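You operate a simulated robot arm through the tools that you are given. There is no shell and no other tool. Be economical: measure what you need, move in short steps, check, and stop when the job is done.

You run a simulated robot arm. Do the job below in one go: nothing can be reset, and whatever is moved stays where it is left.

## Task
Put things in order on the service bench top. At the end: the teal strap from the service bench top stands on top of the white roll; the silver can stands on top of the orange logger; the black battery (marked "10 %") from the service bench top stands where the silver can stood; the pink cell stands on top of the short clear ice core; whatever was shut is shut again. Leave all else as you found it, and nothing knocked over.

Only the result counts: the job must be done as asked and must still hold three seconds after the hand-in. Knocking over, shifting, dropping, spilling or breaking anything else fails it.

## Robot
A 6-joint arm with a two-finger gripper, fixed in place. Base frame: the origin is at the foot of the arm, x ahead of it, y to its left, z up; the work surface is at about z = 0. Units: m, rad, N and s.
With the tool pointing down near the work surface it reaches from about 0.18 to 0.48 m from the base axis. Its first joint turns from -1.152 to 1.152 rad. Payload 1.76 kg.
The tool frame sits at the grasp point between the pads (the TCP): z along the fingers, y along the line on which they close. The tips reach 0.029 m beyond it. The gripper opens to 0.082 m. The gripper's body begins 0.058 m behind the TCP.
Orientation is that of the tool frame in the base frame, as a unit quaternion [w, x, y, z]. With the fingers straight down and closing along the base's y, the tool's x points along the base's -x, its y along +y and its z along -z.

## Interface
- The arm moves only by the tool jog_arm. Its argument "commands" is a list of rows, each an object (a shift or turn left out is 0, a gripper value left out holds the last) with "travel": the shift along the tool's x, y, z in units of 40 mm (1.0 is 40 mm), a list of three; "rotation": the turn, a rotation vector about the tool's x, y, z in units of 8 degrees (1.0 is 8 degrees), a list of three; "claw": the opening, from 0 (shut) to 1 (fully open). In form: [{"travel": [dx, dy, dz], "rotation": [wx, wy, wz], "claw": claw}, ...]. A call has 1 to 12 rows; each row shifts and turns the commanded pose from where the row before left it, along the tool's axes as they then stand. A call with a number of a shift or a turn outside -1 to 1 is refused whole. A row lasts 0.2 s, in which the tool goes at most 0.05 m and 0.15 rad; a call with a longer step from one row to the next is refused whole, and so is a gripper value outside its range. A pose out of reach is approached as far as the arm can. The call stops where the force on the tool passes 40 N (or 10 N more than at its start, if that is more) or the arm is blocked; 0.2 s more then pass. The fingers move at their own pace and stop on an object; they squeeze with about 34 N. The grip force told is the motor's: it shows also when the fingers shut on nothing. Time passes only in rows, and 0.2 s behind the last, so rows that do not move let the fingers close. The reply holds the time, the measured pose of the TCP, the force on the tool along the base axes, the opening and the grip force, in the units named above and with some noise, with the torque about the TCP (base axes, N m) and any sound that the robot's microphone picked up.
- Cameras (640 x 400 px; columns grow to the right, rows downward): "scene" is fixed at [0.0661, 0.3408, 0.4243]; the picture's right is [-0.67, -0.75, 0.00], its down [-0.43, 0.39, -0.81] and it looks along [0.61, -0.54, -0.58] (base axes); focal length 214 px, centre (320, 200). "wrist" rides on the gripper at [0.079, 0.004, -0.089] in the tool frame; the picture's right is [-0.05, 1.00, 0.00], its down [-0.71, -0.04, -0.71] and it looks along [-0.71, -0.04, 0.71] (tool axes); focal length 256 px, centre (320, 200). There is no depth. A picture from a camera that has moved, and an enlarged one, comes with that camera's place and axes in the base frame and with its lens.
- grab_frame(camera): a new picture of that camera. No time passes.
- zoom(camera, box): a new picture of the part [left, top, right, bottom] of that camera's present view, enlarged. No time passes.
- hand_in(): hands the job in; it is judged then, once.

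Go step by step. Nothing tells you positions but the pictures and the camera data: compare them with the known pose of the tool, close in by small moves and look again before you grip or let go. The budget is 120 turns and 76 pictures, counting those below and the enlarged ones. Unless the task says otherwise, let go and move clear before handing in.

The tools are called as a command line: name --argument value ..., lists and objects as JSON in quotes. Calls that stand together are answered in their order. jog_arm: Moves the arm, as the interface text tells. Its arguments: {"type":"object","properties":{"commands":{"type":"array","items":{"type":"object","properties":{"travel":{"type":"array","items":{"type":"number"}},"rotation":{"type":"array","items":{"type":"number"}},"claw":{"type":"number"}}}}},"required":["commands"]} The other tools are called the same way: grab_frame (camera) takes a picture; zoom (camera, box) takes an enlarged picture of a part of a camera's view; hand_in () hands the job in.

At the start:

```text
clock: 0.0
position: [0.2818, 0.0133, 0.3391]
orientation: [0.0, 0.0, 1.0, 0.001]
wrist_force: [0.5, 0.1, 0.7]
torque: [0.02, 0.01, -0.03]
grip_width: 0.0819
gripper_force: 0.1
```

scene: 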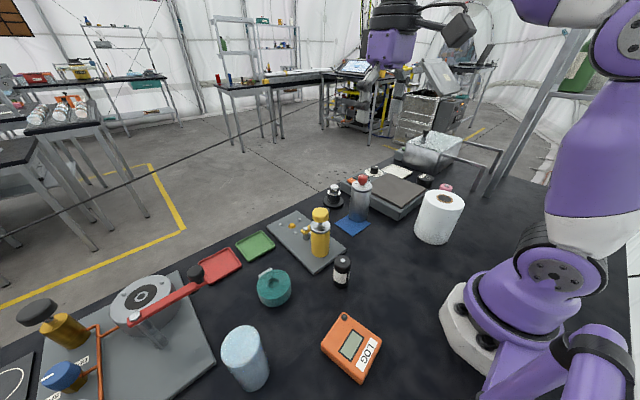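
wrist: 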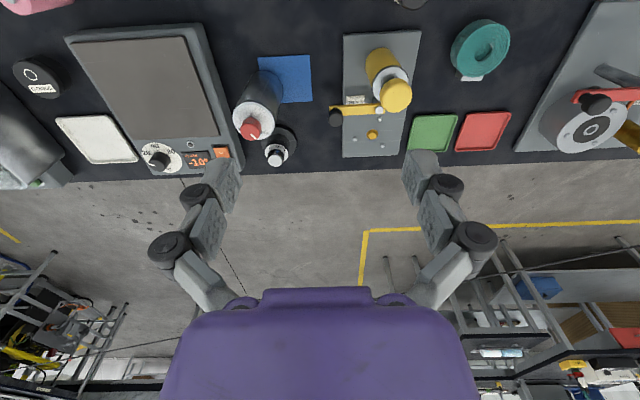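

I see a crowded bench with a strap, can, battery and other items that I can't identify surely yet. I'll look closer at several areas first.

zoom --camera "scene" --box '[240, 150, 480, 300]'

zoom --camera "scene" --box '[0, 240, 400, 400]'

zoom --camera "wrist" --box '[0, 0, 320, 200]'

zoom --camera "wrist" --box '[320, 0, 640, 200]'

```text
2.67 times, centred on (360, 225) of scene
camera zoom: at [0.0661, 0.3408, 0.4243], right [-0.67, -0.75, 0.0], down [-0.43, 0.39, -0.81], along [0.61, -0.54, -0.58], focal length 572 px, centre (213, 133)
```

zoom: 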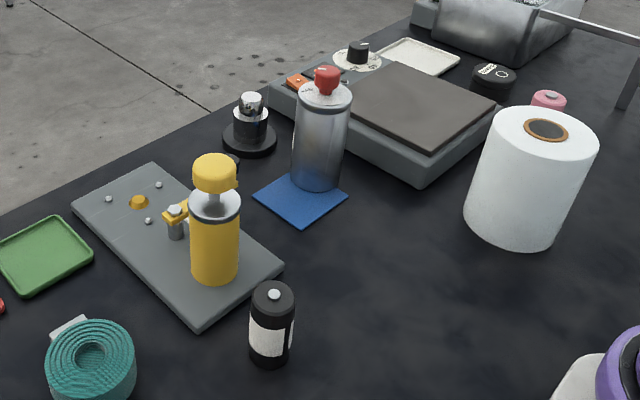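

```text
1.60 times, centred on (200, 320) of scene
camera zoom: at [0.0661, 0.3408, 0.4243], right [-0.67, -0.75, 0.0], down [-0.43, 0.39, -0.81], along [0.61, -0.54, -0.58], focal length 343 px, centre (512, 8)
```

zoom: 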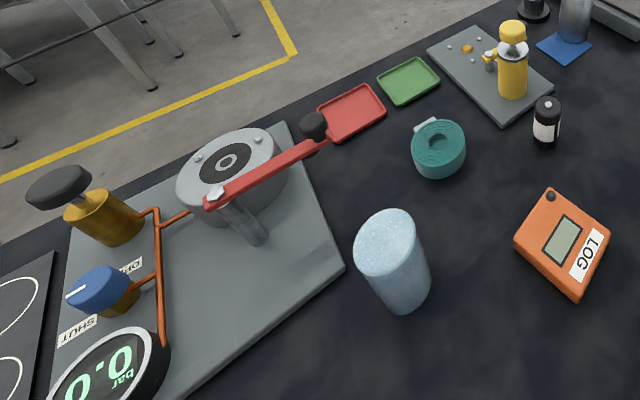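

```text
2.00 times, centred on (160, 100) of wrist
camera zoom: at [0.2006, 0.0171, 0.4288], right [0.05, 1.0, 0.0], down [0.7, -0.04, 0.71], along [0.71, -0.04, -0.71], focal length 512 px, centre (640, 400)
```

zoom: 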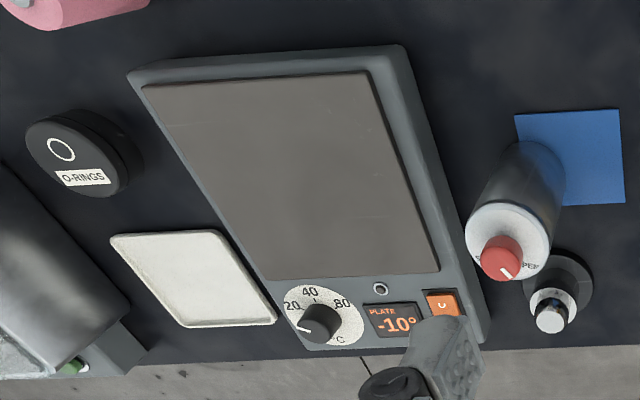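

```text
2.00 times, centred on (480, 100) of wrist
camera zoom: at [0.2006, 0.0171, 0.4288], right [0.05, 1.0, 0.0], down [0.7, -0.04, 0.71], along [0.71, -0.04, -0.71], focal length 512 px, centre (0, 400)
```

zoom: 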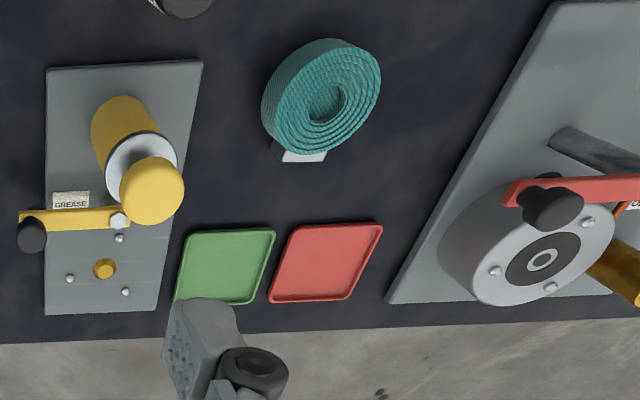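

I can see most of the items. I still need to find the short clear ice core, probably inside the metal box on the right or in the vessel on the left. I'll move the wrist camera to the right side.

jog_arm --commands '[{"travel": [0, -1, 0]}, {"travel": [0, -1, 0]}, {"travel": [0, -1, 0]}, {"travel": [0, -1, 0]}, {"travel": [0, -1, 0]}, {"travel": [0, 0, 0]}]'

grab_frame --camera "wrist"

zoom --camera "scene" --box '[340, 110, 520, 222]'

```text
clock: 1.4
position: [0.2826, -0.1862, 0.3371]
orientation: [0.001, 0.001, 1.0, 0.001]
wrist_force: [0.6, 0.3, 1.6]
torque: [0.02, 0.03, -0.02]
grip_width: 0.0817
gripper_force: 0.1
```

```text
69 pictures are left
camera wrist: at [0.2009, -0.1806, 0.4265], right [0.05, 1.0, 0.0], down [0.7, -0.04, 0.71], along [0.71, -0.04, -0.71], focal length 256 px, centre (320, 200)
```

wrist: 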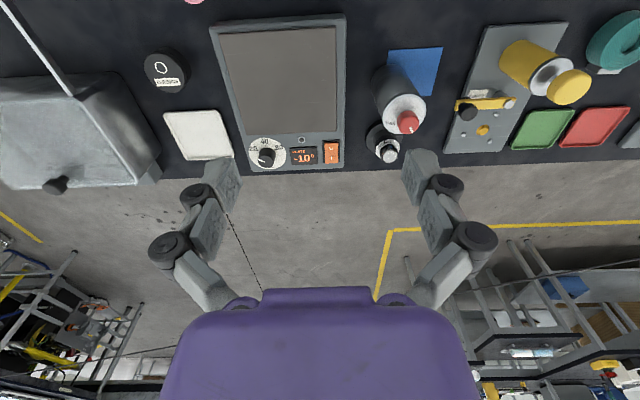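

```text
3.56 times, centred on (430, 166) of scene
camera zoom: at [0.0661, 0.3408, 0.4243], right [-0.67, -0.75, 0.0], down [-0.43, 0.39, -0.81], along [0.61, -0.54, -0.58], focal length 763 px, centre (-71, 321)
```

zoom: 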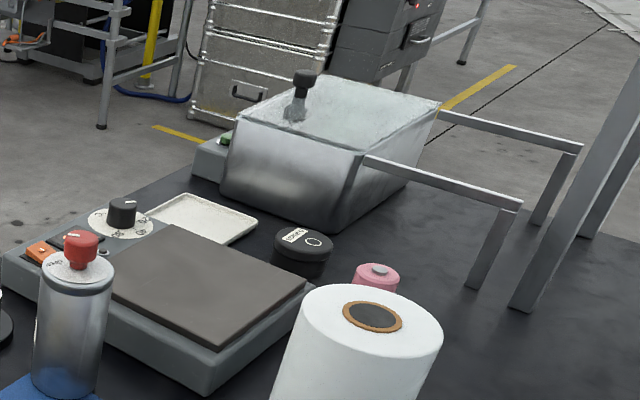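

The metal box on the right has a knobbed lid and rails, so it is likely a chest with a sliding lid. I'll go further right and back to view it.

jog_arm --commands '[{"travel": [0.7, -0.9, 0]}, {"travel": [0.7, -0.9, 0]}, {"travel": [0.7, -0.9, 0]}, {"travel": [0, 0, 0]}]'

grab_frame --camera "wrist"

```text
clock: 2.4
position: [0.1966, -0.2908, 0.3296]
orientation: [0.001, 0.001, 1.0, 0.0]
wrist_force: [0.3, -0.8, -0.3]
torque: [0.0, 0.0, 0.0]
grip_width: 0.0819
gripper_force: 0.1
out of reach, approached as far as the arm can: row 3
```

```text
67 pictures are left
camera wrist: at [0.1159, -0.2862, 0.4197], right [0.05, 1.0, 0.0], down [0.7, -0.04, 0.71], along [0.71, -0.04, -0.7], focal length 256 px, centre (320, 200)
```

wrist: 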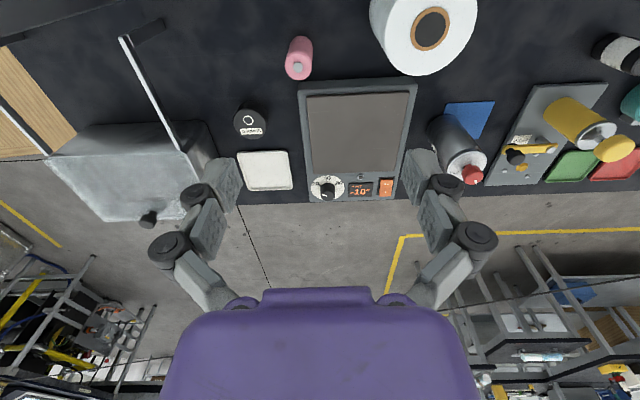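

The chest's knob triangulates to about (0.45, -0.61, 0.12), well beyond reach. Now I'll look at the left side, where the clamped vessel stands.

jog_arm --commands '[{"travel": [-0.7, 1, 0]}, {"travel": [-0.7, 1, 0]}, {"travel": [-0.7, 1, 0]}, {"travel": [0, 1, 0]}, {"travel": [0, 1, 0]}, {"travel": [0, 1, 0]}, {"travel": [0, 1, 0]}, {"travel": [0, 1, 0]}, {"travel": [0, 1, 0]}, {"travel": [0, 1, 0]}, {"travel": [0.7, 1, 0]}, {"travel": [0.7, 0.7, 0]}]'

grab_frame --camera "wrist"

```text
clock: 5.0
position: [0.2253, 0.1757, 0.335]
orientation: [0.001, 0.0, 1.0, 0.001]
wrist_force: [-0.3, -0.7, -0.2]
torque: [0.02, 0.0, 0.0]
grip_width: 0.082
gripper_force: 0.1
```

```text
66 pictures are left
camera wrist: at [0.1455, 0.1812, 0.4258], right [0.05, 1.0, 0.0], down [0.7, -0.04, 0.71], along [0.71, -0.04, -0.71], focal length 256 px, centre (320, 200)
```

wrist: 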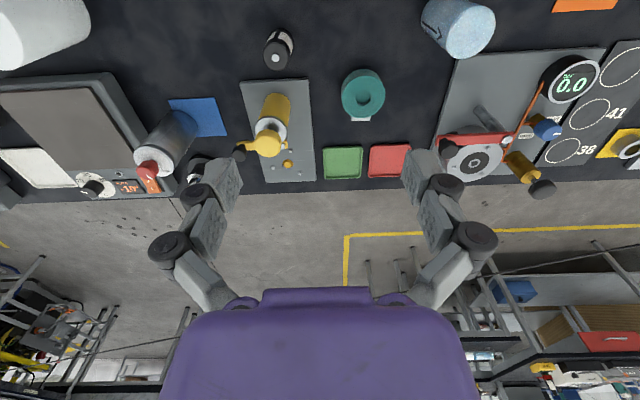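

More items appear on the far left, including a plate with marked circles. I'll move further left and zoom.

jog_arm --commands '[{"travel": [0.4, 1, 0]}, {"travel": [0.4, 1, 0]}, {"travel": [0.4, 1, 0]}, {"travel": [0, 0, 0]}]'

grab_frame --camera "wrist"

zoom --camera "wrist" --box '[320, 0, 640, 200]'

```text
clock: 6.0
position: [0.1793, 0.2946, 0.3346]
orientation: [0.0, 0.0, 1.0, 0.001]
wrist_force: [-0.1, -0.5, -0.5]
torque: [0.06, -0.01, 0.02]
grip_width: 0.0821
gripper_force: 0.0
```

```text
65 pictures are left
camera wrist: at [0.0994, 0.2998, 0.4232], right [0.05, 1.0, 0.0], down [0.7, -0.04, 0.71], along [0.71, -0.04, -0.71], focal length 256 px, centre (320, 200)
```

wrist: 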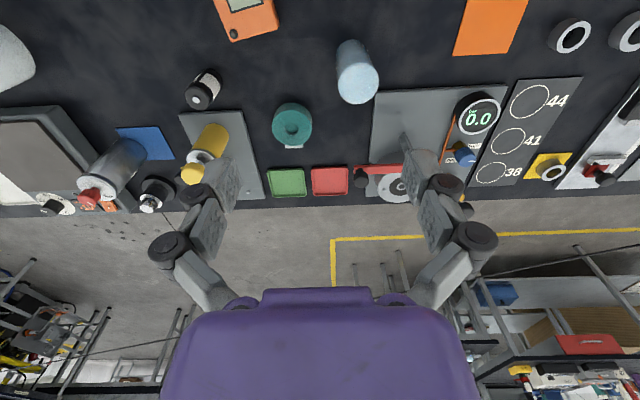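

```text
2.00 times, centred on (480, 100) of wrist
camera zoom: at [0.0994, 0.2998, 0.4232], right [0.05, 1.0, 0.0], down [0.7, -0.04, 0.71], along [0.71, -0.04, -0.71], focal length 512 px, centre (0, 400)
```

zoom: 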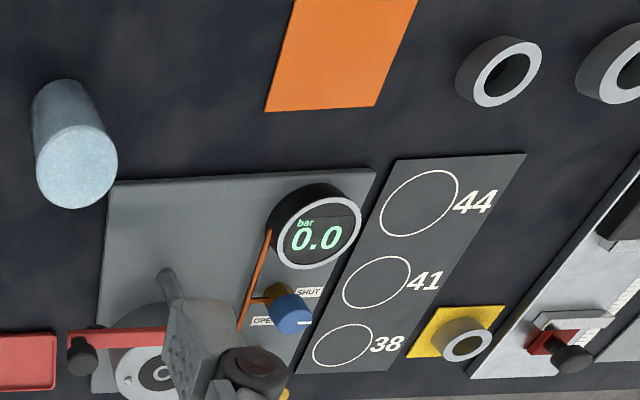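

Only one ice core is visible so far, bluish and about 55 mm by 85 mm. The clamped vessel on the left could hold another, so I'll zoom on both from the fixed camera.

zoom --camera "scene" --box '[0, 250, 240, 400]'

zoom --camera "scene" --box '[200, 280, 392, 400]'

zoom --camera "scene" --box '[390, 100, 550, 200]'

```text
2.67 times, centred on (120, 325) of scene
camera zoom: at [0.066, 0.3409, 0.4243], right [-0.67, -0.75, 0.0], down [-0.43, 0.39, -0.81], along [0.61, -0.54, -0.58], focal length 572 px, centre (853, -133)
```

zoom: 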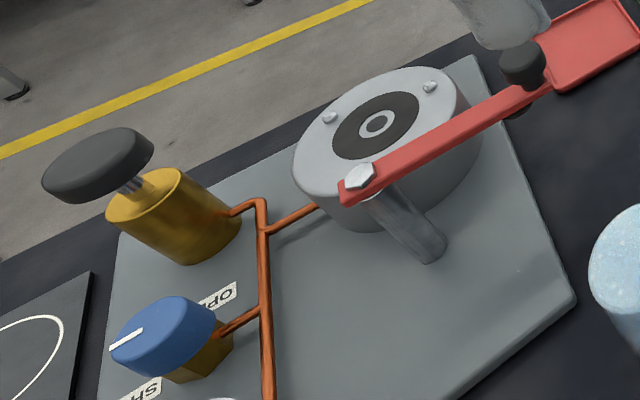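

```text
3.33 times, centred on (296, 340) of scene
camera zoom: at [0.066, 0.3409, 0.4243], right [-0.67, -0.75, 0.0], down [-0.43, 0.39, -0.81], along [0.61, -0.54, -0.58], focal length 715 px, centre (400, -267)
```

zoom: 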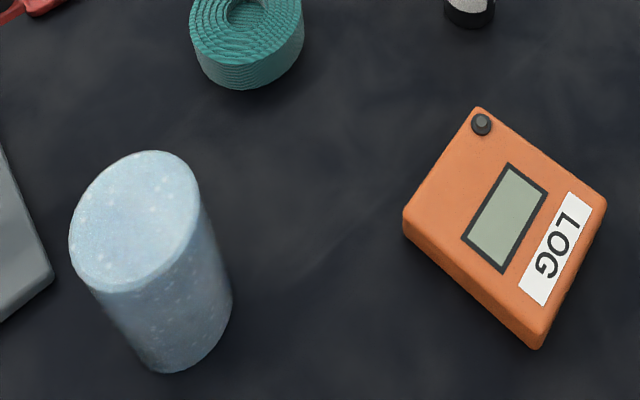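

```text
4.00 times, centred on (470, 150) of scene
camera zoom: at [0.066, 0.3409, 0.4243], right [-0.67, -0.75, 0.0], down [-0.43, 0.39, -0.81], along [0.61, -0.54, -0.58], focal length 858 px, centre (-280, 400)
```

zoom: 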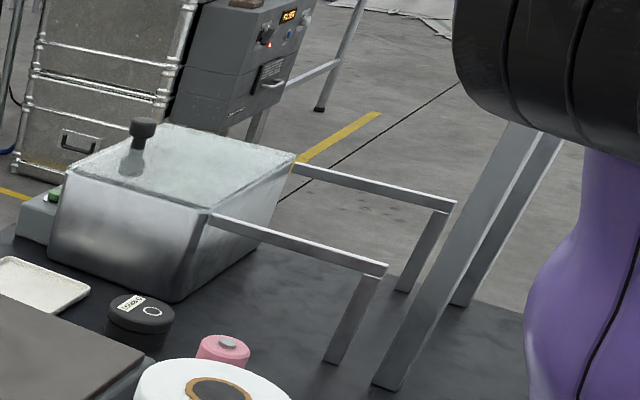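

The vessel centre comes out near (0.43, 0.44), also too far for the arm. I'll tilt the camera more downward to check the near-left area and read the core's markings.

jog_arm --commands '[{"rotation": [0, 1, 0]}, {"rotation": [0, 1, 0]}, {"rotation": [0, 1, 0]}, {"travel": [0, 0, 0]}]'

grab_frame --camera "wrist"

zoom --camera "wrist" --box '[240, 30, 480, 180]'

```text
clock: 7.0
position: [0.1499, 0.2639, 0.2658]
orientation: [-0.205, 0.0, 0.979, 0.002]
wrist_force: [0.5, 0.0, 0.7]
torque: [-0.01, 0.04, 0.0]
grip_width: 0.0819
gripper_force: 0.1
out of reach, approached as far as the arm can: row 1, 2, 3
```

```text
60 pictures are left
camera wrist: at [0.1112, 0.268, 0.3795], right [0.05, 1.0, -0.02], down [0.93, -0.04, 0.37], along [0.36, -0.04, -0.93], focal length 256 px, centre (320, 200)
```

wrist: 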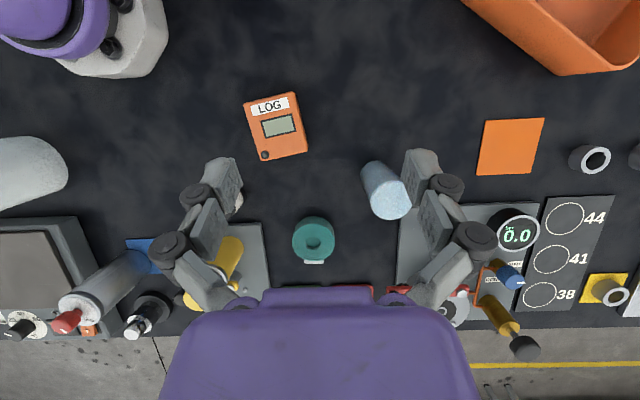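

```text
2.67 times, centred on (360, 105) of wrist
camera zoom: at [0.1112, 0.268, 0.3795], right [0.05, 1.0, -0.02], down [0.93, -0.04, 0.37], along [0.36, -0.04, -0.93], focal length 683 px, centre (213, 453)
```

zoom: 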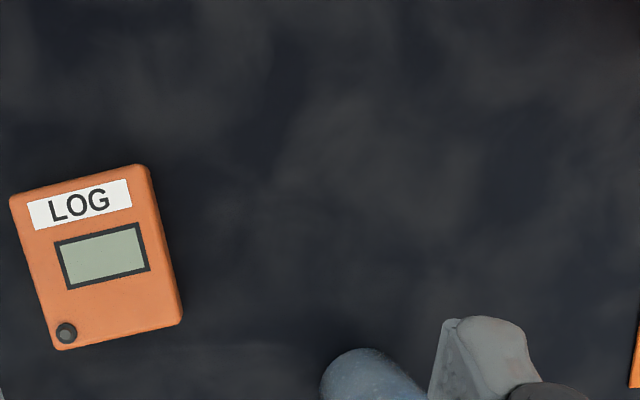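

There's an open orange crate on the far left. I'll undo the tilt and yaw the camera left to see that side and what's in it.

jog_arm --commands '[{"rotation": [0, -1, 0]}, {"rotation": [0, -1, 0]}, {"rotation": [0, -1, 0]}, {"rotation": [0, 0, -1]}, {"rotation": [0, 0, -1]}, {"rotation": [0, 0, -1]}, {"rotation": [0, 0, -1]}, {"rotation": [0, 0, -1]}, {"rotation": [0, 0, -1]}, {"rotation": [0, 0, -1]}, {"travel": [0, 0, 0]}]'

grab_frame --camera "wrist"

```text
clock: 9.4
position: [0.1515, 0.2622, 0.2684]
orientation: [0.002, -0.47, 0.882, 0.0]
wrist_force: [-0.1, -0.8, 0.3]
torque: [0.01, 0.02, 0.02]
grip_width: 0.082
gripper_force: 0.1
out of reach, approached as far as the arm can: row 3
```

```text
58 pictures are left
camera wrist: at [0.1034, 0.1984, 0.3583], right [-0.8, 0.6, 0.0], down [0.42, 0.56, 0.71], along [0.43, 0.57, -0.71], focal length 256 px, centre (320, 200)
```

wrist: 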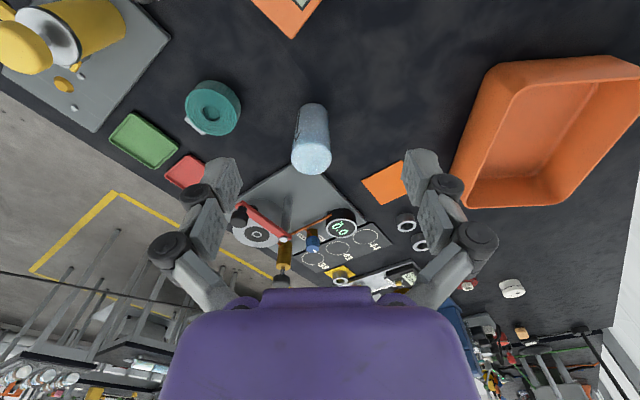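

The crate is empty and there is no other core on the left. I'll now inspect the chest on the right more closely before deciding.

jog_arm --commands '[{"travel": [0, 0, -0.3], "rotation": [0, 0, 1]}, {"travel": [0, 0, -0.3], "rotation": [0, 0, 1]}, {"travel": [0, 0, -0.3], "rotation": [0, 0, 1]}, {"travel": [0, 0, -0.3], "rotation": [0, 0, 1]}, {"travel": [0, 0, -0.3], "rotation": [0, 0, 1]}, {"rotation": [0, 0, 1]}, {"rotation": [0, 0, 1]}, {"travel": [-1, -0.5, 0]}, {"travel": [-1, -0.5, 0]}, {"travel": [-0.5, -1, 0]}, {"travel": [0, -1, 0]}, {"travel": [0, -1, 0]}]'

jog_arm --commands '[{"travel": [0, -1, 0]}, {"travel": [0, -1, 0]}, {"travel": [0, -1, 0]}, {"travel": [0, -1, 0]}, {"travel": [0, -1, 0]}, {"travel": [0, -1, 0]}, {"travel": [0.3, -1, 0]}, {"travel": [0.3, -1, 0]}, {"travel": [0.3, -0.6, 0]}, {"rotation": [0, 0, 1]}, {"rotation": [0, 0, 1]}, {"rotation": [0, 0, 1]}]'

grab_frame --camera "wrist"

```text
clock: 12.0
position: [0.2543, 0.0986, 0.3299]
orientation: [0.001, 0.0, 1.0, 0.001]
wrist_force: [0.3, 0.7, -1.2]
torque: [0.0, 0.01, -0.01]
grip_width: 0.0819
gripper_force: 0.0
```

```text
clock: 14.6
position: [0.2178, -0.2431, 0.328]
orientation: [0.001, 0.209, 0.978, 0.001]
wrist_force: [-0.1, -0.2, -0.1]
torque: [0.03, -0.02, 0.0]
grip_width: 0.082
gripper_force: 0.1
```

```text
57 pictures are left
camera wrist: at [0.1455, -0.2058, 0.4174], right [0.46, 0.89, 0.0], down [0.63, -0.32, 0.71], along [0.63, -0.32, -0.71], focal length 256 px, centre (320, 200)
```

wrist: 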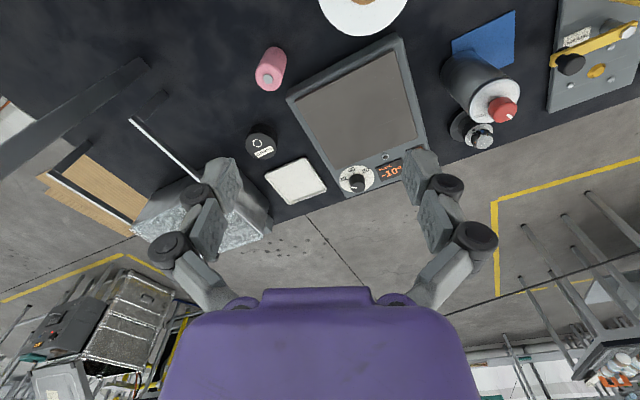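

The chest is scenery at the far edge, well beyond reach. I'll zoom on the small things by the can and on the pink cell to be sure of identities.

zoom --camera "wrist" --box '[400, 30, 560, 160]'

zoom --camera "scene" --box '[310, 160, 390, 240]'

zoom --camera "wrist" --box '[220, 20, 360, 200]'

zoom --camera "scene" --box '[240, 180, 400, 300]'

```text
3.08 times, centred on (480, 95) of wrist
camera zoom: at [0.1455, -0.2058, 0.4174], right [0.46, 0.89, 0.0], down [0.63, -0.32, 0.71], along [0.63, -0.32, -0.71], focal length 788 px, centre (-172, 523)
```

zoom: 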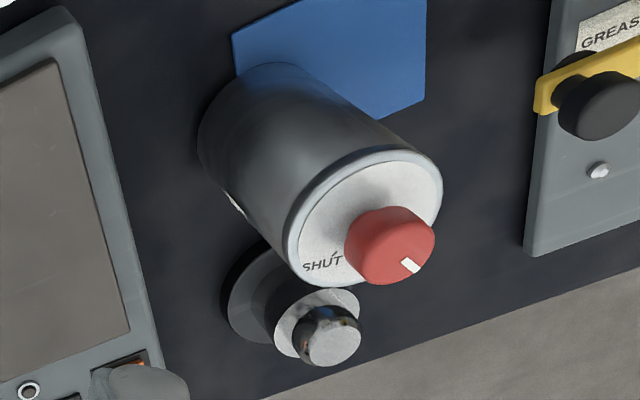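

```text
5.00 times, centred on (350, 200) of scene
camera zoom: at [0.0661, 0.3408, 0.4243], right [-0.67, -0.75, 0.0], down [-0.43, 0.39, -0.81], along [0.61, -0.54, -0.58], focal length 1072 px, centre (170, 200)
```

zoom: 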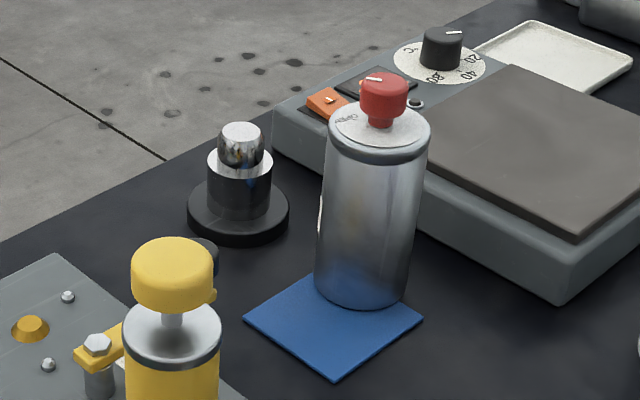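

```text
2.22 times, centred on (290, 110) of wrist
camera zoom: at [0.1455, -0.2058, 0.4174], right [0.46, 0.89, 0.0], down [0.63, -0.32, 0.71], along [0.63, -0.32, -0.71], focal length 569 px, centre (387, 400)
```

zoom: 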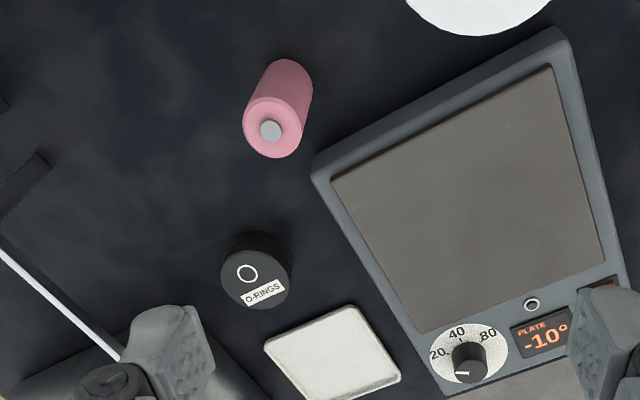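

```text
3.33 times, centred on (320, 240) of scene
camera zoom: at [0.0661, 0.3408, 0.4243], right [-0.67, -0.75, 0.0], down [-0.43, 0.39, -0.81], along [0.61, -0.54, -0.58], focal length 715 px, centre (320, 67)
```

zoom: 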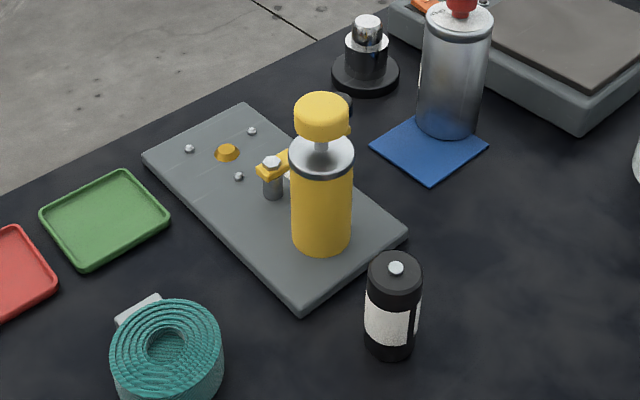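

I take the bench core at about (0.23, 0.34) as the target core, since nothing else fits within reach. The can's red valve is shut, so I'll grip only its body. Estimates:

- Can: (0.37, -0.08)
- Battery: (0.244, 0.123)
- Strap: (0.32, 0.24)
- Roll: (0.185, -0.182), top about 0.11
- Pink cell: (0.22, -0.318)
- Logger: (0.142, 0.203)

I start with a hover over the pink cell.

jog_arm --commands '[{"rotation": [0, 0, -1]}, {"rotation": [0, 0, -1]}, {"rotation": [0, 0, -1]}, {"travel": [-0.1, -1, 0.5]}, {"travel": [0, -0.9, 0.5]}, {"travel": [0, 0, 1]}, {"travel": [0, 0, 1]}, {"travel": [0, 0, 0.2]}, {"travel": [0, 0, 0]}]'

grab_frame --camera "wrist"

```text
clock: 16.6
position: [0.2246, -0.3175, 0.2022]
orientation: [0.001, 0.0, 1.0, 0.001]
wrist_force: [0.4, 0.2, 0.5]
torque: [0.01, -0.01, 0.0]
grip_width: 0.082
gripper_force: 0.2
```

```text
52 pictures are left
camera wrist: at [0.144, -0.3124, 0.291], right [0.05, 1.0, 0.0], down [0.7, -0.04, 0.71], along [0.71, -0.04, -0.71], focal length 256 px, centre (320, 200)
```

wrist: 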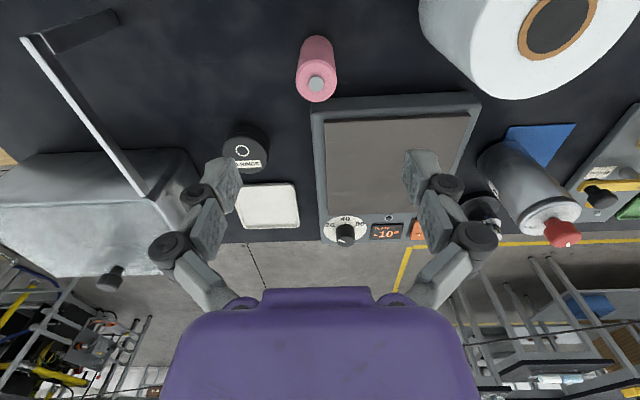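

The cell is almost straight below. I'll zoom to refine its position and height.

zoom --camera "wrist" --box '[260, 20, 380, 120]'

```text
4.00 times, centred on (320, 70) of wrist
camera zoom: at [0.144, -0.3124, 0.291], right [0.05, 1.0, 0.0], down [0.7, -0.04, 0.71], along [0.71, -0.04, -0.71], focal length 1024 px, centre (320, 720)
```

zoom: 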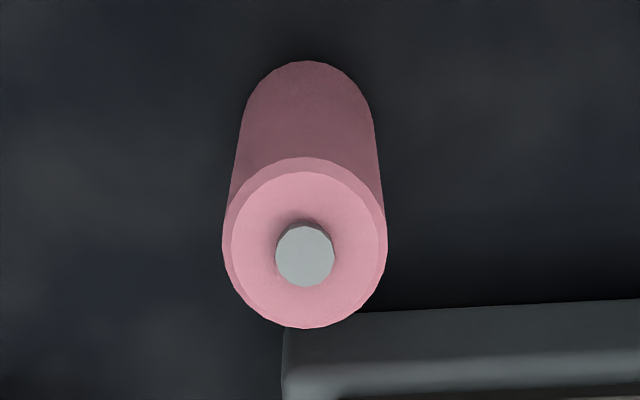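

The cell stands at (0.223, -0.3195) and is about 33 mm across and 75 mm tall. I'll descend to z≈0.05 and grip it.

jog_arm --commands '[{"travel": [0.04, -0.05, 1], "claw": 1}, {"travel": [0, 0, 1]}, {"travel": [0, 0, 1]}, {"travel": [0, 0, 0.8]}, {"travel": [0, 0, 0]}]'

grab_frame --camera "wrist"

```text
clock: 17.8
position: [0.2206, -0.3164, 0.05]
orientation: [0.002, 0.0, 1.0, 0.001]
wrist_force: [-0.3, -0.8, 0.8]
torque: [0.0, 0.03, 0.01]
grip_width: 0.082
gripper_force: 0.0
```

```text
50 pictures are left
camera wrist: at [0.1394, -0.3118, 0.1394], right [0.05, 1.0, 0.0], down [0.7, -0.04, 0.71], along [0.71, -0.04, -0.71], focal length 256 px, centre (320, 200)
```

wrist: 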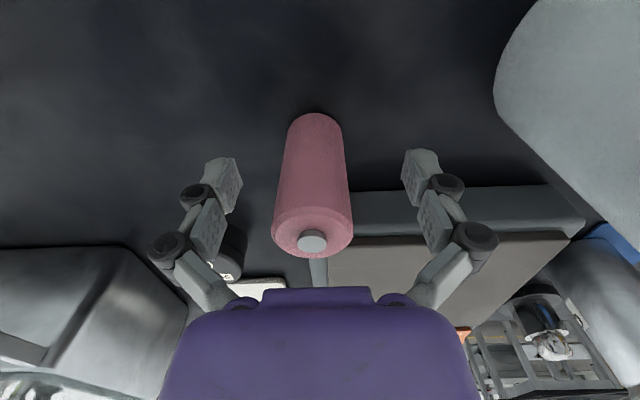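

The cell sits between the fingers, 2 mm off centre. I'll trim that, close and lift.

jog_arm --commands '[{"travel": [-0.06, -0.05, 0]}, {"claw": 0}, {"claw": 0}, {"claw": 0}]'

jog_arm --commands '[{"travel": [0, 0, -0.5]}, {"travel": [0, 0, -1]}, {"travel": [0, 0, -1]}, {"travel": [0, 0, -1]}, {"travel": [0, 0, -1]}, {"travel": [0, 0, -1]}, {"travel": [0, 0, -1]}, {"travel": [0, 0, 0]}]'

```text
clock: 18.8
position: [0.2225, -0.32, 0.0505]
orientation: [0.003, 0.0, 1.0, 0.0]
wrist_force: [2.2, -5.3, 16.2]
torque: [-0.18, -0.12, -0.01]
grip_width: 0.0326
gripper_force: 34.2
```

```text
clock: 20.6
position: [0.2166, -0.3148, 0.3035]
orientation: [0.001, 0.0, 1.0, 0.002]
wrist_force: [0.5, -0.2, -0.6]
torque: [0.03, -0.02, 0.02]
grip_width: 0.0328
gripper_force: 34.3
out of reach, approached as far as the arm can: row 7
```

The cell is held. I'll carry it high over to the ice core on the left.

jog_arm --commands '[{"travel": [-0.5, 0.9, 0.5]}, {"travel": [-0.5, 0.9, 0.5]}, {"travel": [-0.5, 0.9, 0.5]}, {"travel": [0, 1, 0]}, {"travel": [0, 1, 0]}, {"travel": [0, 1, 0]}, {"travel": [0, 1, 0]}, {"travel": [0, 1, 0]}, {"travel": [0, 1, 0]}, {"travel": [0, 1, 0]}, {"travel": [0, 1, 0]}, {"travel": [0, 1, 0]}]'

jog_arm --commands '[{"travel": [0.25, 1, 0]}, {"travel": [0.25, 1, 0]}, {"travel": [0.25, 1, 0]}, {"travel": [0.25, 0.8, 0]}, {"travel": [0, 0, 0]}]'

grab_frame --camera "wrist"

grab_frame --camera "scene"

```text
clock: 23.2
position: [0.2754, 0.1546, 0.2365]
orientation: [0.001, 0.001, 1.0, 0.0]
wrist_force: [0.0, 0.4, -1.3]
torque: [0.0, -0.05, 0.02]
grip_width: 0.0327
gripper_force: 34.0
```

```text
clock: 24.4
position: [0.2333, 0.3082, 0.2373]
orientation: [0.001, -0.001, 1.0, 0.001]
wrist_force: [-0.4, -0.6, -0.7]
torque: [0.01, 0.0, -0.02]
grip_width: 0.0327
gripper_force: 34.0
```

```text
49 pictures are left
camera wrist: at [0.1531, 0.3119, 0.3268], right [0.05, 1.0, 0.0], down [0.7, -0.04, 0.71], along [0.71, -0.04, -0.71], focal length 256 px, centre (320, 200)
```

wrist: 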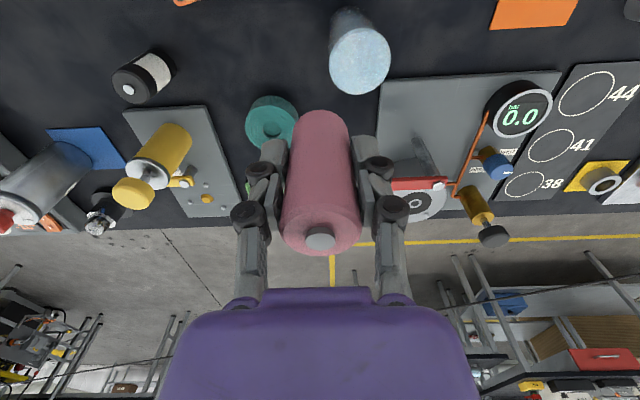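

```text
48 pictures are left
```

scene: 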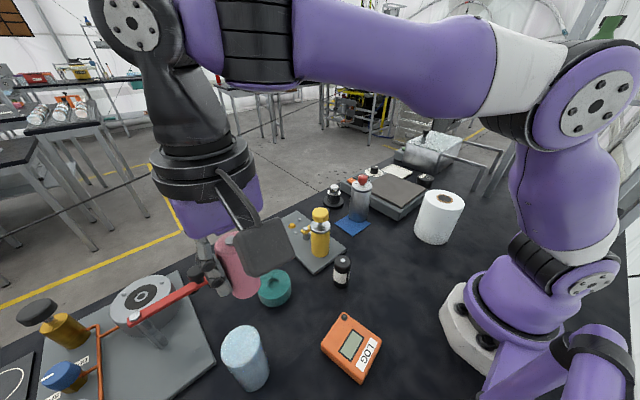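

zoom --camera "wrist" --box '[300, 0, 420, 100]'

```text
4.00 times, centred on (360, 50) of wrist
camera zoom: at [0.1531, 0.3119, 0.3268], right [0.05, 1.0, 0.0], down [0.7, -0.04, 0.71], along [0.71, -0.04, -0.71], focal length 1024 px, centre (160, 800)
```

zoom: 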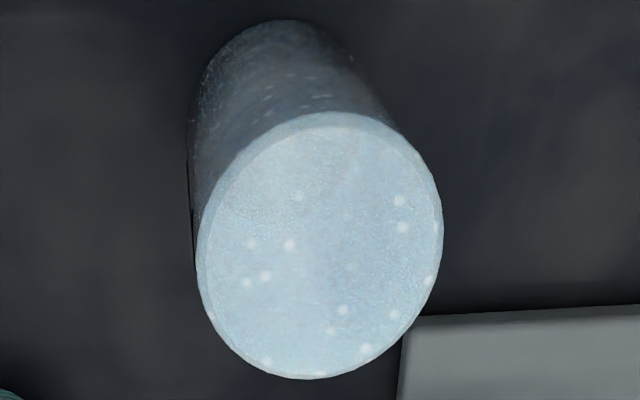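

The core's axis is near (0.222, 0.341), about 50 mm across, with its top between 0.09 and 0.12. I'll move over it, lower partway and check.

jog_arm --commands '[{"travel": [0.28, 0.81, 0]}, {"travel": [0, 0, 0.8]}, {"travel": [0, 0, 0.4]}, {"travel": [0, 0, 0]}]'

zoom --camera "scene" --box '[160, 250, 320, 400]'

grab_frame --camera "wrist"

```text
clock: 25.4
position: [0.2251, 0.3396, 0.1921]
orientation: [0.001, 0.0, 1.0, 0.001]
wrist_force: [-0.1, -0.5, -1.1]
torque: [0.0, -0.03, 0.0]
grip_width: 0.033
gripper_force: 34.1
```

```text
2.67 times, centred on (240, 325) of scene
camera zoom: at [0.066, 0.3408, 0.4243], right [-0.67, -0.75, 0.0], down [-0.43, 0.39, -0.81], along [0.61, -0.54, -0.58], focal length 572 px, centre (533, -133)
```

zoom: 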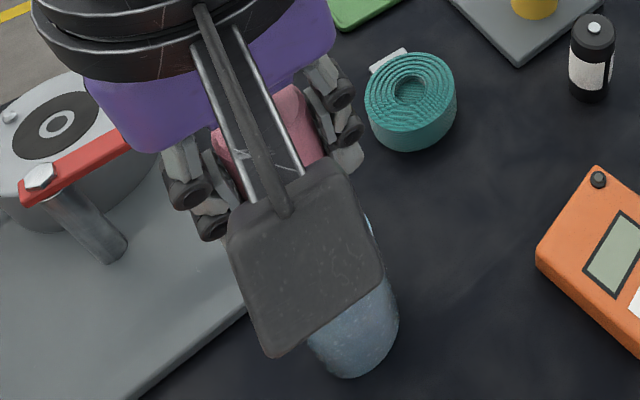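

```text
45 pictures are left
camera wrist: at [0.1442, 0.3431, 0.28], right [0.05, 1.0, 0.0], down [0.7, -0.04, 0.71], along [0.71, -0.04, -0.71], focal length 256 px, centre (320, 200)
```

wrist: 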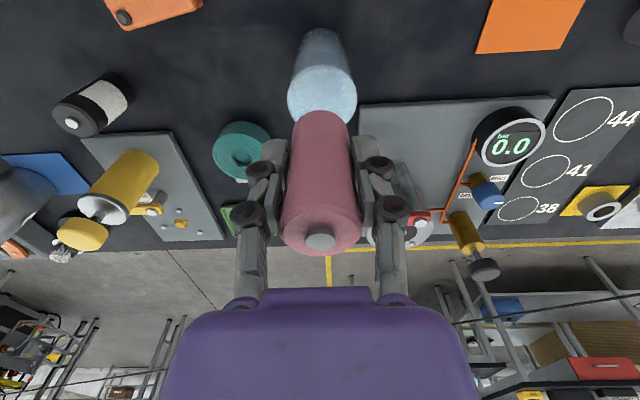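

The core is at (0.225, 0.342), with its top at about 0.102, so contact should come near TCP z≈0.152. I'll lower to just above that and then creep down.

jog_arm --commands '[{"travel": [0, 0.05, 0.5]}, {"travel": [0, 0, 0.3]}, {"travel": [0, 0, 0]}]'

grab_frame --camera "wrist"

```text
clock: 26.2
position: [0.2249, 0.3402, 0.1575]
orientation: [0.0, -0.001, 1.0, 0.001]
wrist_force: [0.8, 0.5, -1.4]
torque: [0.01, 0.02, 0.0]
grip_width: 0.033
gripper_force: 34.1
```

```text
44 pictures are left
camera wrist: at [0.1447, 0.3457, 0.2465], right [0.05, 1.0, 0.0], down [0.7, -0.04, 0.71], along [0.71, -0.04, -0.71], focal length 256 px, centre (320, 200)
```

wrist: 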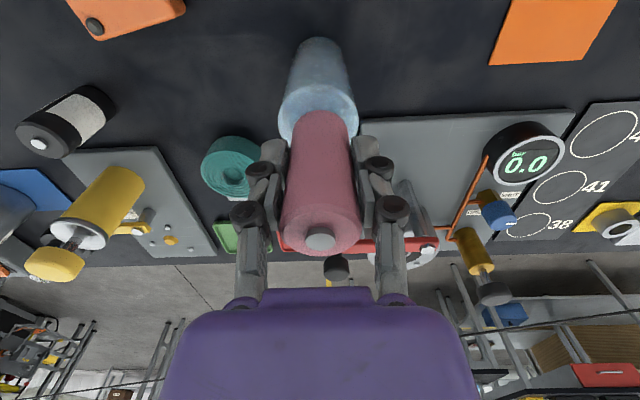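

There's still a gap of roughly 5–14 mm. I'll creep down in small steps while watching the force.

jog_arm --commands '[{"travel": [0, 0.02, 0.05]}, {"travel": [0, 0, 0.05]}, {"travel": [0, 0, 0.05]}, {"travel": [0, 0, 0]}]'

jog_arm --commands '[{"travel": [0, 0, 0.04]}, {"travel": [0, 0, 0]}]'

jog_arm --commands '[{"travel": [0, 0, 0.04]}, {"travel": [0, 0, 0]}]'

```text
clock: 27.2
position: [0.2251, 0.3425, 0.1549]
orientation: [0.003, 0.0, 1.0, 0.002]
wrist_force: [2.2, -2.5, 22.7]
torque: [-0.14, -0.25, 0.1]
grip_width: 0.0328
gripper_force: 33.5
```

```text
clock: 27.8
position: [0.2239, 0.3418, 0.1527]
orientation: [0.002, 0.0, 1.0, 0.002]
wrist_force: [3.0, 0.2, 23.4]
torque: [-0.06, -0.21, 0.07]
grip_width: 0.0324
gripper_force: 34.0
```

```text
clock: 28.4
position: [0.2239, 0.3433, 0.1498]
orientation: [0.002, -0.001, 1.0, 0.001]
wrist_force: [-0.6, 2.1, 24.2]
torque: [0.06, -0.04, 0.03]
grip_width: 0.0328
gripper_force: 33.6
```

The cell touched down at z≈0.155 and slid a little in the grip, so it is seated. I'll release and back off upward.

jog_arm --commands '[{"claw": 0.6}, {"claw": 0.9}, {"claw": 0.9}]'

jog_arm --commands '[{"travel": [0, 0, -0.5]}, {"travel": [0, 0, -1]}, {"travel": [0, 0, -1]}, {"travel": [0, 0, 0]}]'

grab_frame --camera "wrist"

```text
clock: 29.2
position: [0.2251, 0.3416, 0.1512]
orientation: [0.001, 0.0, 1.0, 0.001]
wrist_force: [0.4, -0.7, 0.4]
torque: [-0.02, 0.0, -0.03]
grip_width: 0.0737
gripper_force: 0.1
```

```text
clock: 30.2
position: [0.2254, 0.3397, 0.2519]
orientation: [0.0, 0.0, 1.0, 0.0]
wrist_force: [0.4, 0.7, 0.3]
torque: [-0.02, 0.0, 0.01]
grip_width: 0.0738
gripper_force: 0.1
```

```text
43 pictures are left
camera wrist: at [0.1441, 0.3448, 0.3414], right [0.05, 1.0, 0.0], down [0.7, -0.04, 0.71], along [0.71, -0.04, -0.71], focal length 256 px, centre (320, 200)
```

wrist: 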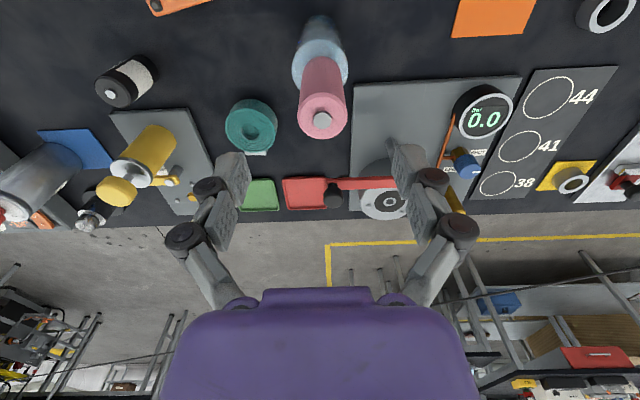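

The pink cell stands on the core. Next I'll hover over the silver can.

jog_arm --commands '[{"travel": [-0.327, -0.964, 0], "claw": 1}, {"travel": [-0.327, -0.964, 0]}, {"travel": [-0.327, -0.964, 0]}, {"travel": [-0.327, -0.964, 0]}, {"travel": [-0.327, -0.964, 0]}, {"travel": [-0.327, -0.964, 0]}, {"travel": [-0.327, -0.964, 0]}, {"travel": [-0.327, -0.964, 0]}, {"travel": [-0.327, -0.964, 0]}, {"travel": [-0.327, -0.964, 0]}, {"travel": [-0.327, -0.964, 0]}, {"travel": [0, 0, 0]}]'

grab_frame --camera "wrist"

zoom --camera "wrist" --box '[240, 10, 400, 190]'

```text
clock: 32.8
position: [0.3706, -0.0843, 0.2506]
orientation: [0.0, 0.0, 1.0, 0.001]
wrist_force: [0.2, 0.1, -0.8]
torque: [-0.04, -0.03, 0.0]
grip_width: 0.0819
gripper_force: 0.0
```

```text
42 pictures are left
camera wrist: at [0.2902, -0.0791, 0.3404], right [0.05, 1.0, 0.0], down [0.7, -0.04, 0.71], along [0.71, -0.04, -0.71], focal length 256 px, centre (320, 200)
```

wrist: 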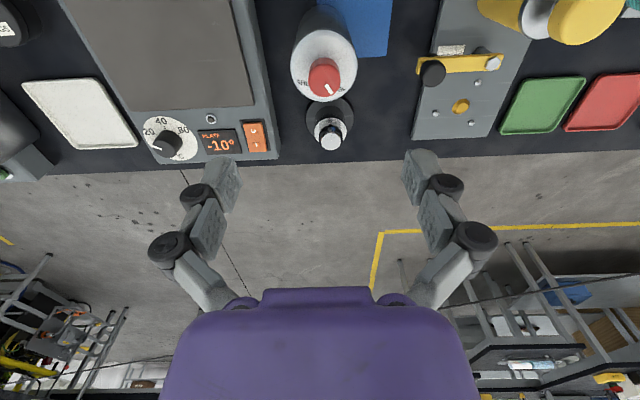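

```text
2.22 times, centred on (320, 100) of wrist
camera zoom: at [0.2902, -0.0791, 0.3404], right [0.05, 1.0, 0.0], down [0.7, -0.04, 0.71], along [0.71, -0.04, -0.71], focal length 569 px, centre (320, 422)
```

zoom: 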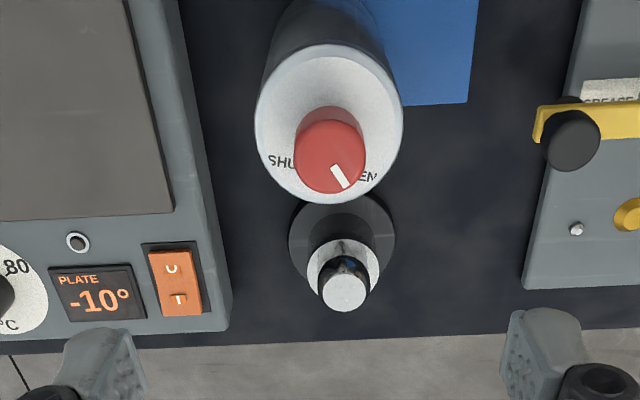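

The can's top is near (0.364, -0.080, 0.112), about 56 mm across, and its valve pointer sits at OPEN, which I'll leave alone. I'll lower above it and check alignment.

jog_arm --commands '[{"travel": [0.15, 0.1, 0.8]}, {"travel": [0, 0, 0.8]}, {"travel": [0, 0, 0.7]}, {"travel": [0, 0, 0]}]'

grab_frame --camera "wrist"

zoom --camera "scene" --box '[300, 130, 460, 250]'

```text
clock: 33.8
position: [0.3636, -0.0796, 0.1577]
orientation: [0.001, 0.0, 1.0, 0.0]
wrist_force: [0.0, -0.4, -0.1]
torque: [0.0, -0.01, -0.05]
grip_width: 0.082
gripper_force: 0.1
```

```text
40 pictures are left
camera wrist: at [0.2822, -0.076, 0.247], right [0.05, 1.0, 0.0], down [0.7, -0.04, 0.71], along [0.71, -0.04, -0.71], focal length 256 px, centre (320, 200)
```

wrist: 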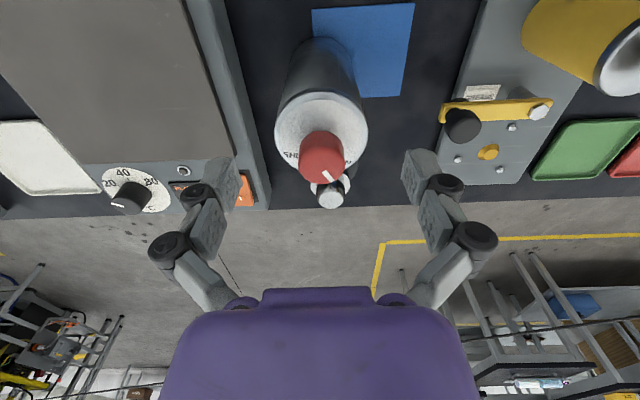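

```text
3.33 times, centred on (380, 190) of scene
camera zoom: at [0.066, 0.3408, 0.4243], right [-0.67, -0.75, 0.0], down [-0.43, 0.39, -0.81], along [0.61, -0.54, -0.58], focal length 715 px, centre (120, 233)
```

zoom: 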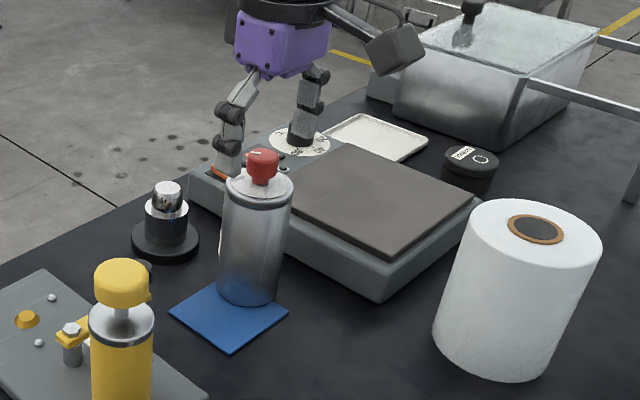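

Alignment matches the prediction in both views. I'll descend to z≈0.096 and grip the body, with the palm just clear of the knob.

jog_arm --commands '[{"travel": [0, 0, 0.5]}, {"travel": [0, 0, 0.5]}, {"travel": [0, 0, 0.53]}, {"travel": [0, 0, 0]}]'

grab_frame --camera "wrist"

```text
clock: 34.8
position: [0.3609, -0.0802, 0.0973]
orientation: [0.001, 0.0, 1.0, 0.001]
wrist_force: [-1.2, -0.2, 0.3]
torque: [0.01, 0.02, -0.01]
grip_width: 0.0821
gripper_force: 0.1
```

```text
38 pictures are left
camera wrist: at [0.2822, -0.0748, 0.1855], right [0.05, 1.0, 0.0], down [0.7, -0.04, 0.71], along [0.71, -0.04, -0.71], focal length 256 px, centre (320, 200)
```

wrist: 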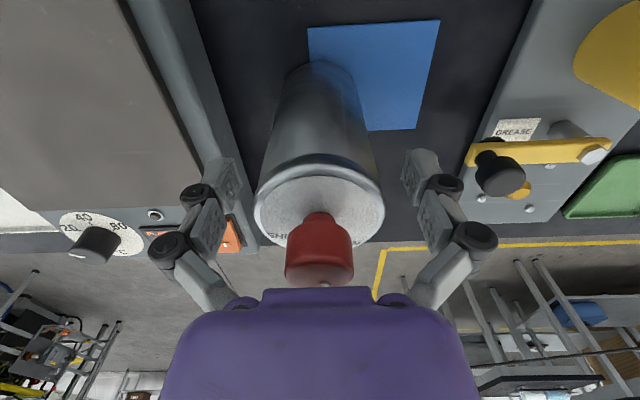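

The can sits between the fingers, with its base centre at about (0.366, -0.080). I'll close and lift a little.

jog_arm --commands '[{"travel": [-0.05, 0, 0]}, {"claw": 0}, {"claw": 0}, {"claw": 0}]'

jog_arm --commands '[{"travel": [0, 0, -0.3]}, {"travel": [0, 0, -0.7]}, {"travel": [0, 0, -1]}, {"travel": [0, 0, -1]}, {"travel": [0, 0, -1]}, {"travel": [0, 0, -0.3]}, {"travel": [0, 0, 0]}]'

grab_frame --camera "wrist"

zoom --camera "scene" --box '[280, 130, 440, 250]'

```text
clock: 35.8
position: [0.3659, -0.08, 0.0977]
orientation: [0.002, 0.0, 1.0, 0.001]
wrist_force: [1.4, 1.6, 23.6]
torque: [0.1, -0.06, -0.24]
grip_width: 0.0549
gripper_force: 33.7
```

```text
clock: 37.4
position: [0.3634, -0.0788, 0.2689]
orientation: [0.001, 0.0, 1.0, 0.001]
wrist_force: [-0.9, -0.7, -4.4]
torque: [0.03, 0.02, 0.02]
grip_width: 0.0547
gripper_force: 34.2
```

```text
37 pictures are left
camera wrist: at [0.2827, -0.0745, 0.3585], right [0.05, 1.0, 0.0], down [0.7, -0.04, 0.71], along [0.71, -0.04, -0.71], focal length 256 px, centre (320, 200)
```

wrist: 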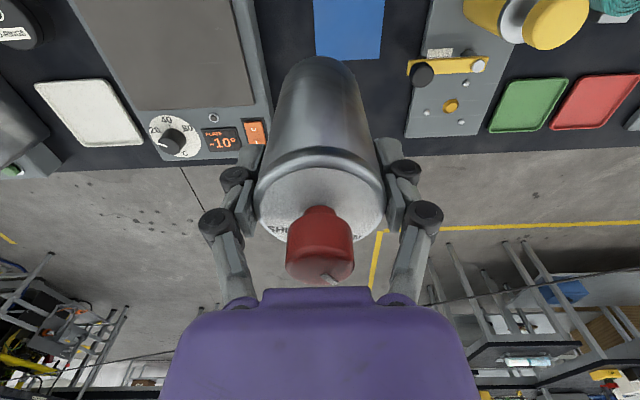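

```text
3.33 times, centred on (360, 190) of scene
camera zoom: at [0.0661, 0.3408, 0.4243], right [-0.67, -0.75, 0.0], down [-0.43, 0.39, -0.81], along [0.61, -0.54, -0.58], focal length 715 px, centre (187, 233)
```

zoom: 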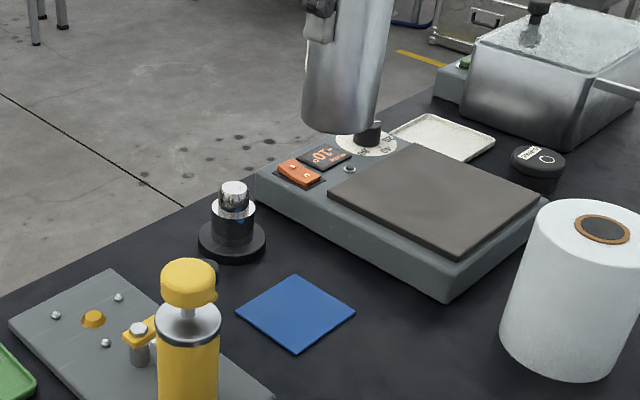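

The can is lifted, and the spot it stood on is (0.366, -0.080), at the edge of the blue mat. I'll carry it to above the logger.

jog_arm --commands '[{"travel": [0.552, 0.707, 0]}, {"travel": [0.552, 0.707, 0]}, {"travel": [0.552, 0.707, 0]}, {"travel": [0.552, 0.707, 0]}, {"travel": [0.552, 0.707, 0]}, {"travel": [0.552, 0.707, 0]}, {"travel": [0.552, 0.707, 0]}, {"travel": [0.552, 0.707, 0]}, {"travel": [0.552, 0.707, 0]}, {"travel": [0.552, 0.707, 0]}, {"travel": [0, 0, 0]}]'

grab_frame --camera "scene"

grab_frame --camera "wrist"

```text
clock: 39.8
position: [0.1446, 0.2034, 0.2675]
orientation: [0.001, 0.0, 1.0, 0.002]
wrist_force: [-0.7, 0.2, -5.3]
torque: [0.0, 0.0, 0.0]
grip_width: 0.0544
gripper_force: 33.8
```

```text
35 pictures are left
```

scene: 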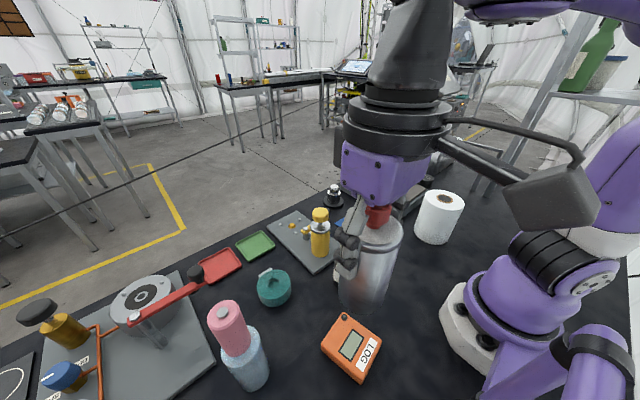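

```text
34 pictures are left
camera wrist: at [0.064, 0.208, 0.357], right [0.05, 1.0, 0.0], down [0.7, -0.04, 0.71], along [0.71, -0.04, -0.71], focal length 256 px, centre (320, 200)
```

wrist: 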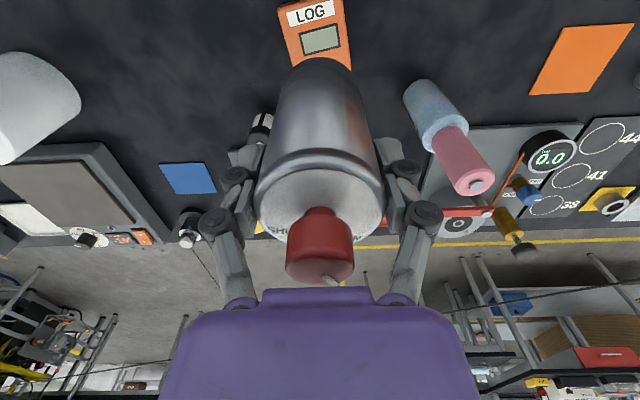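

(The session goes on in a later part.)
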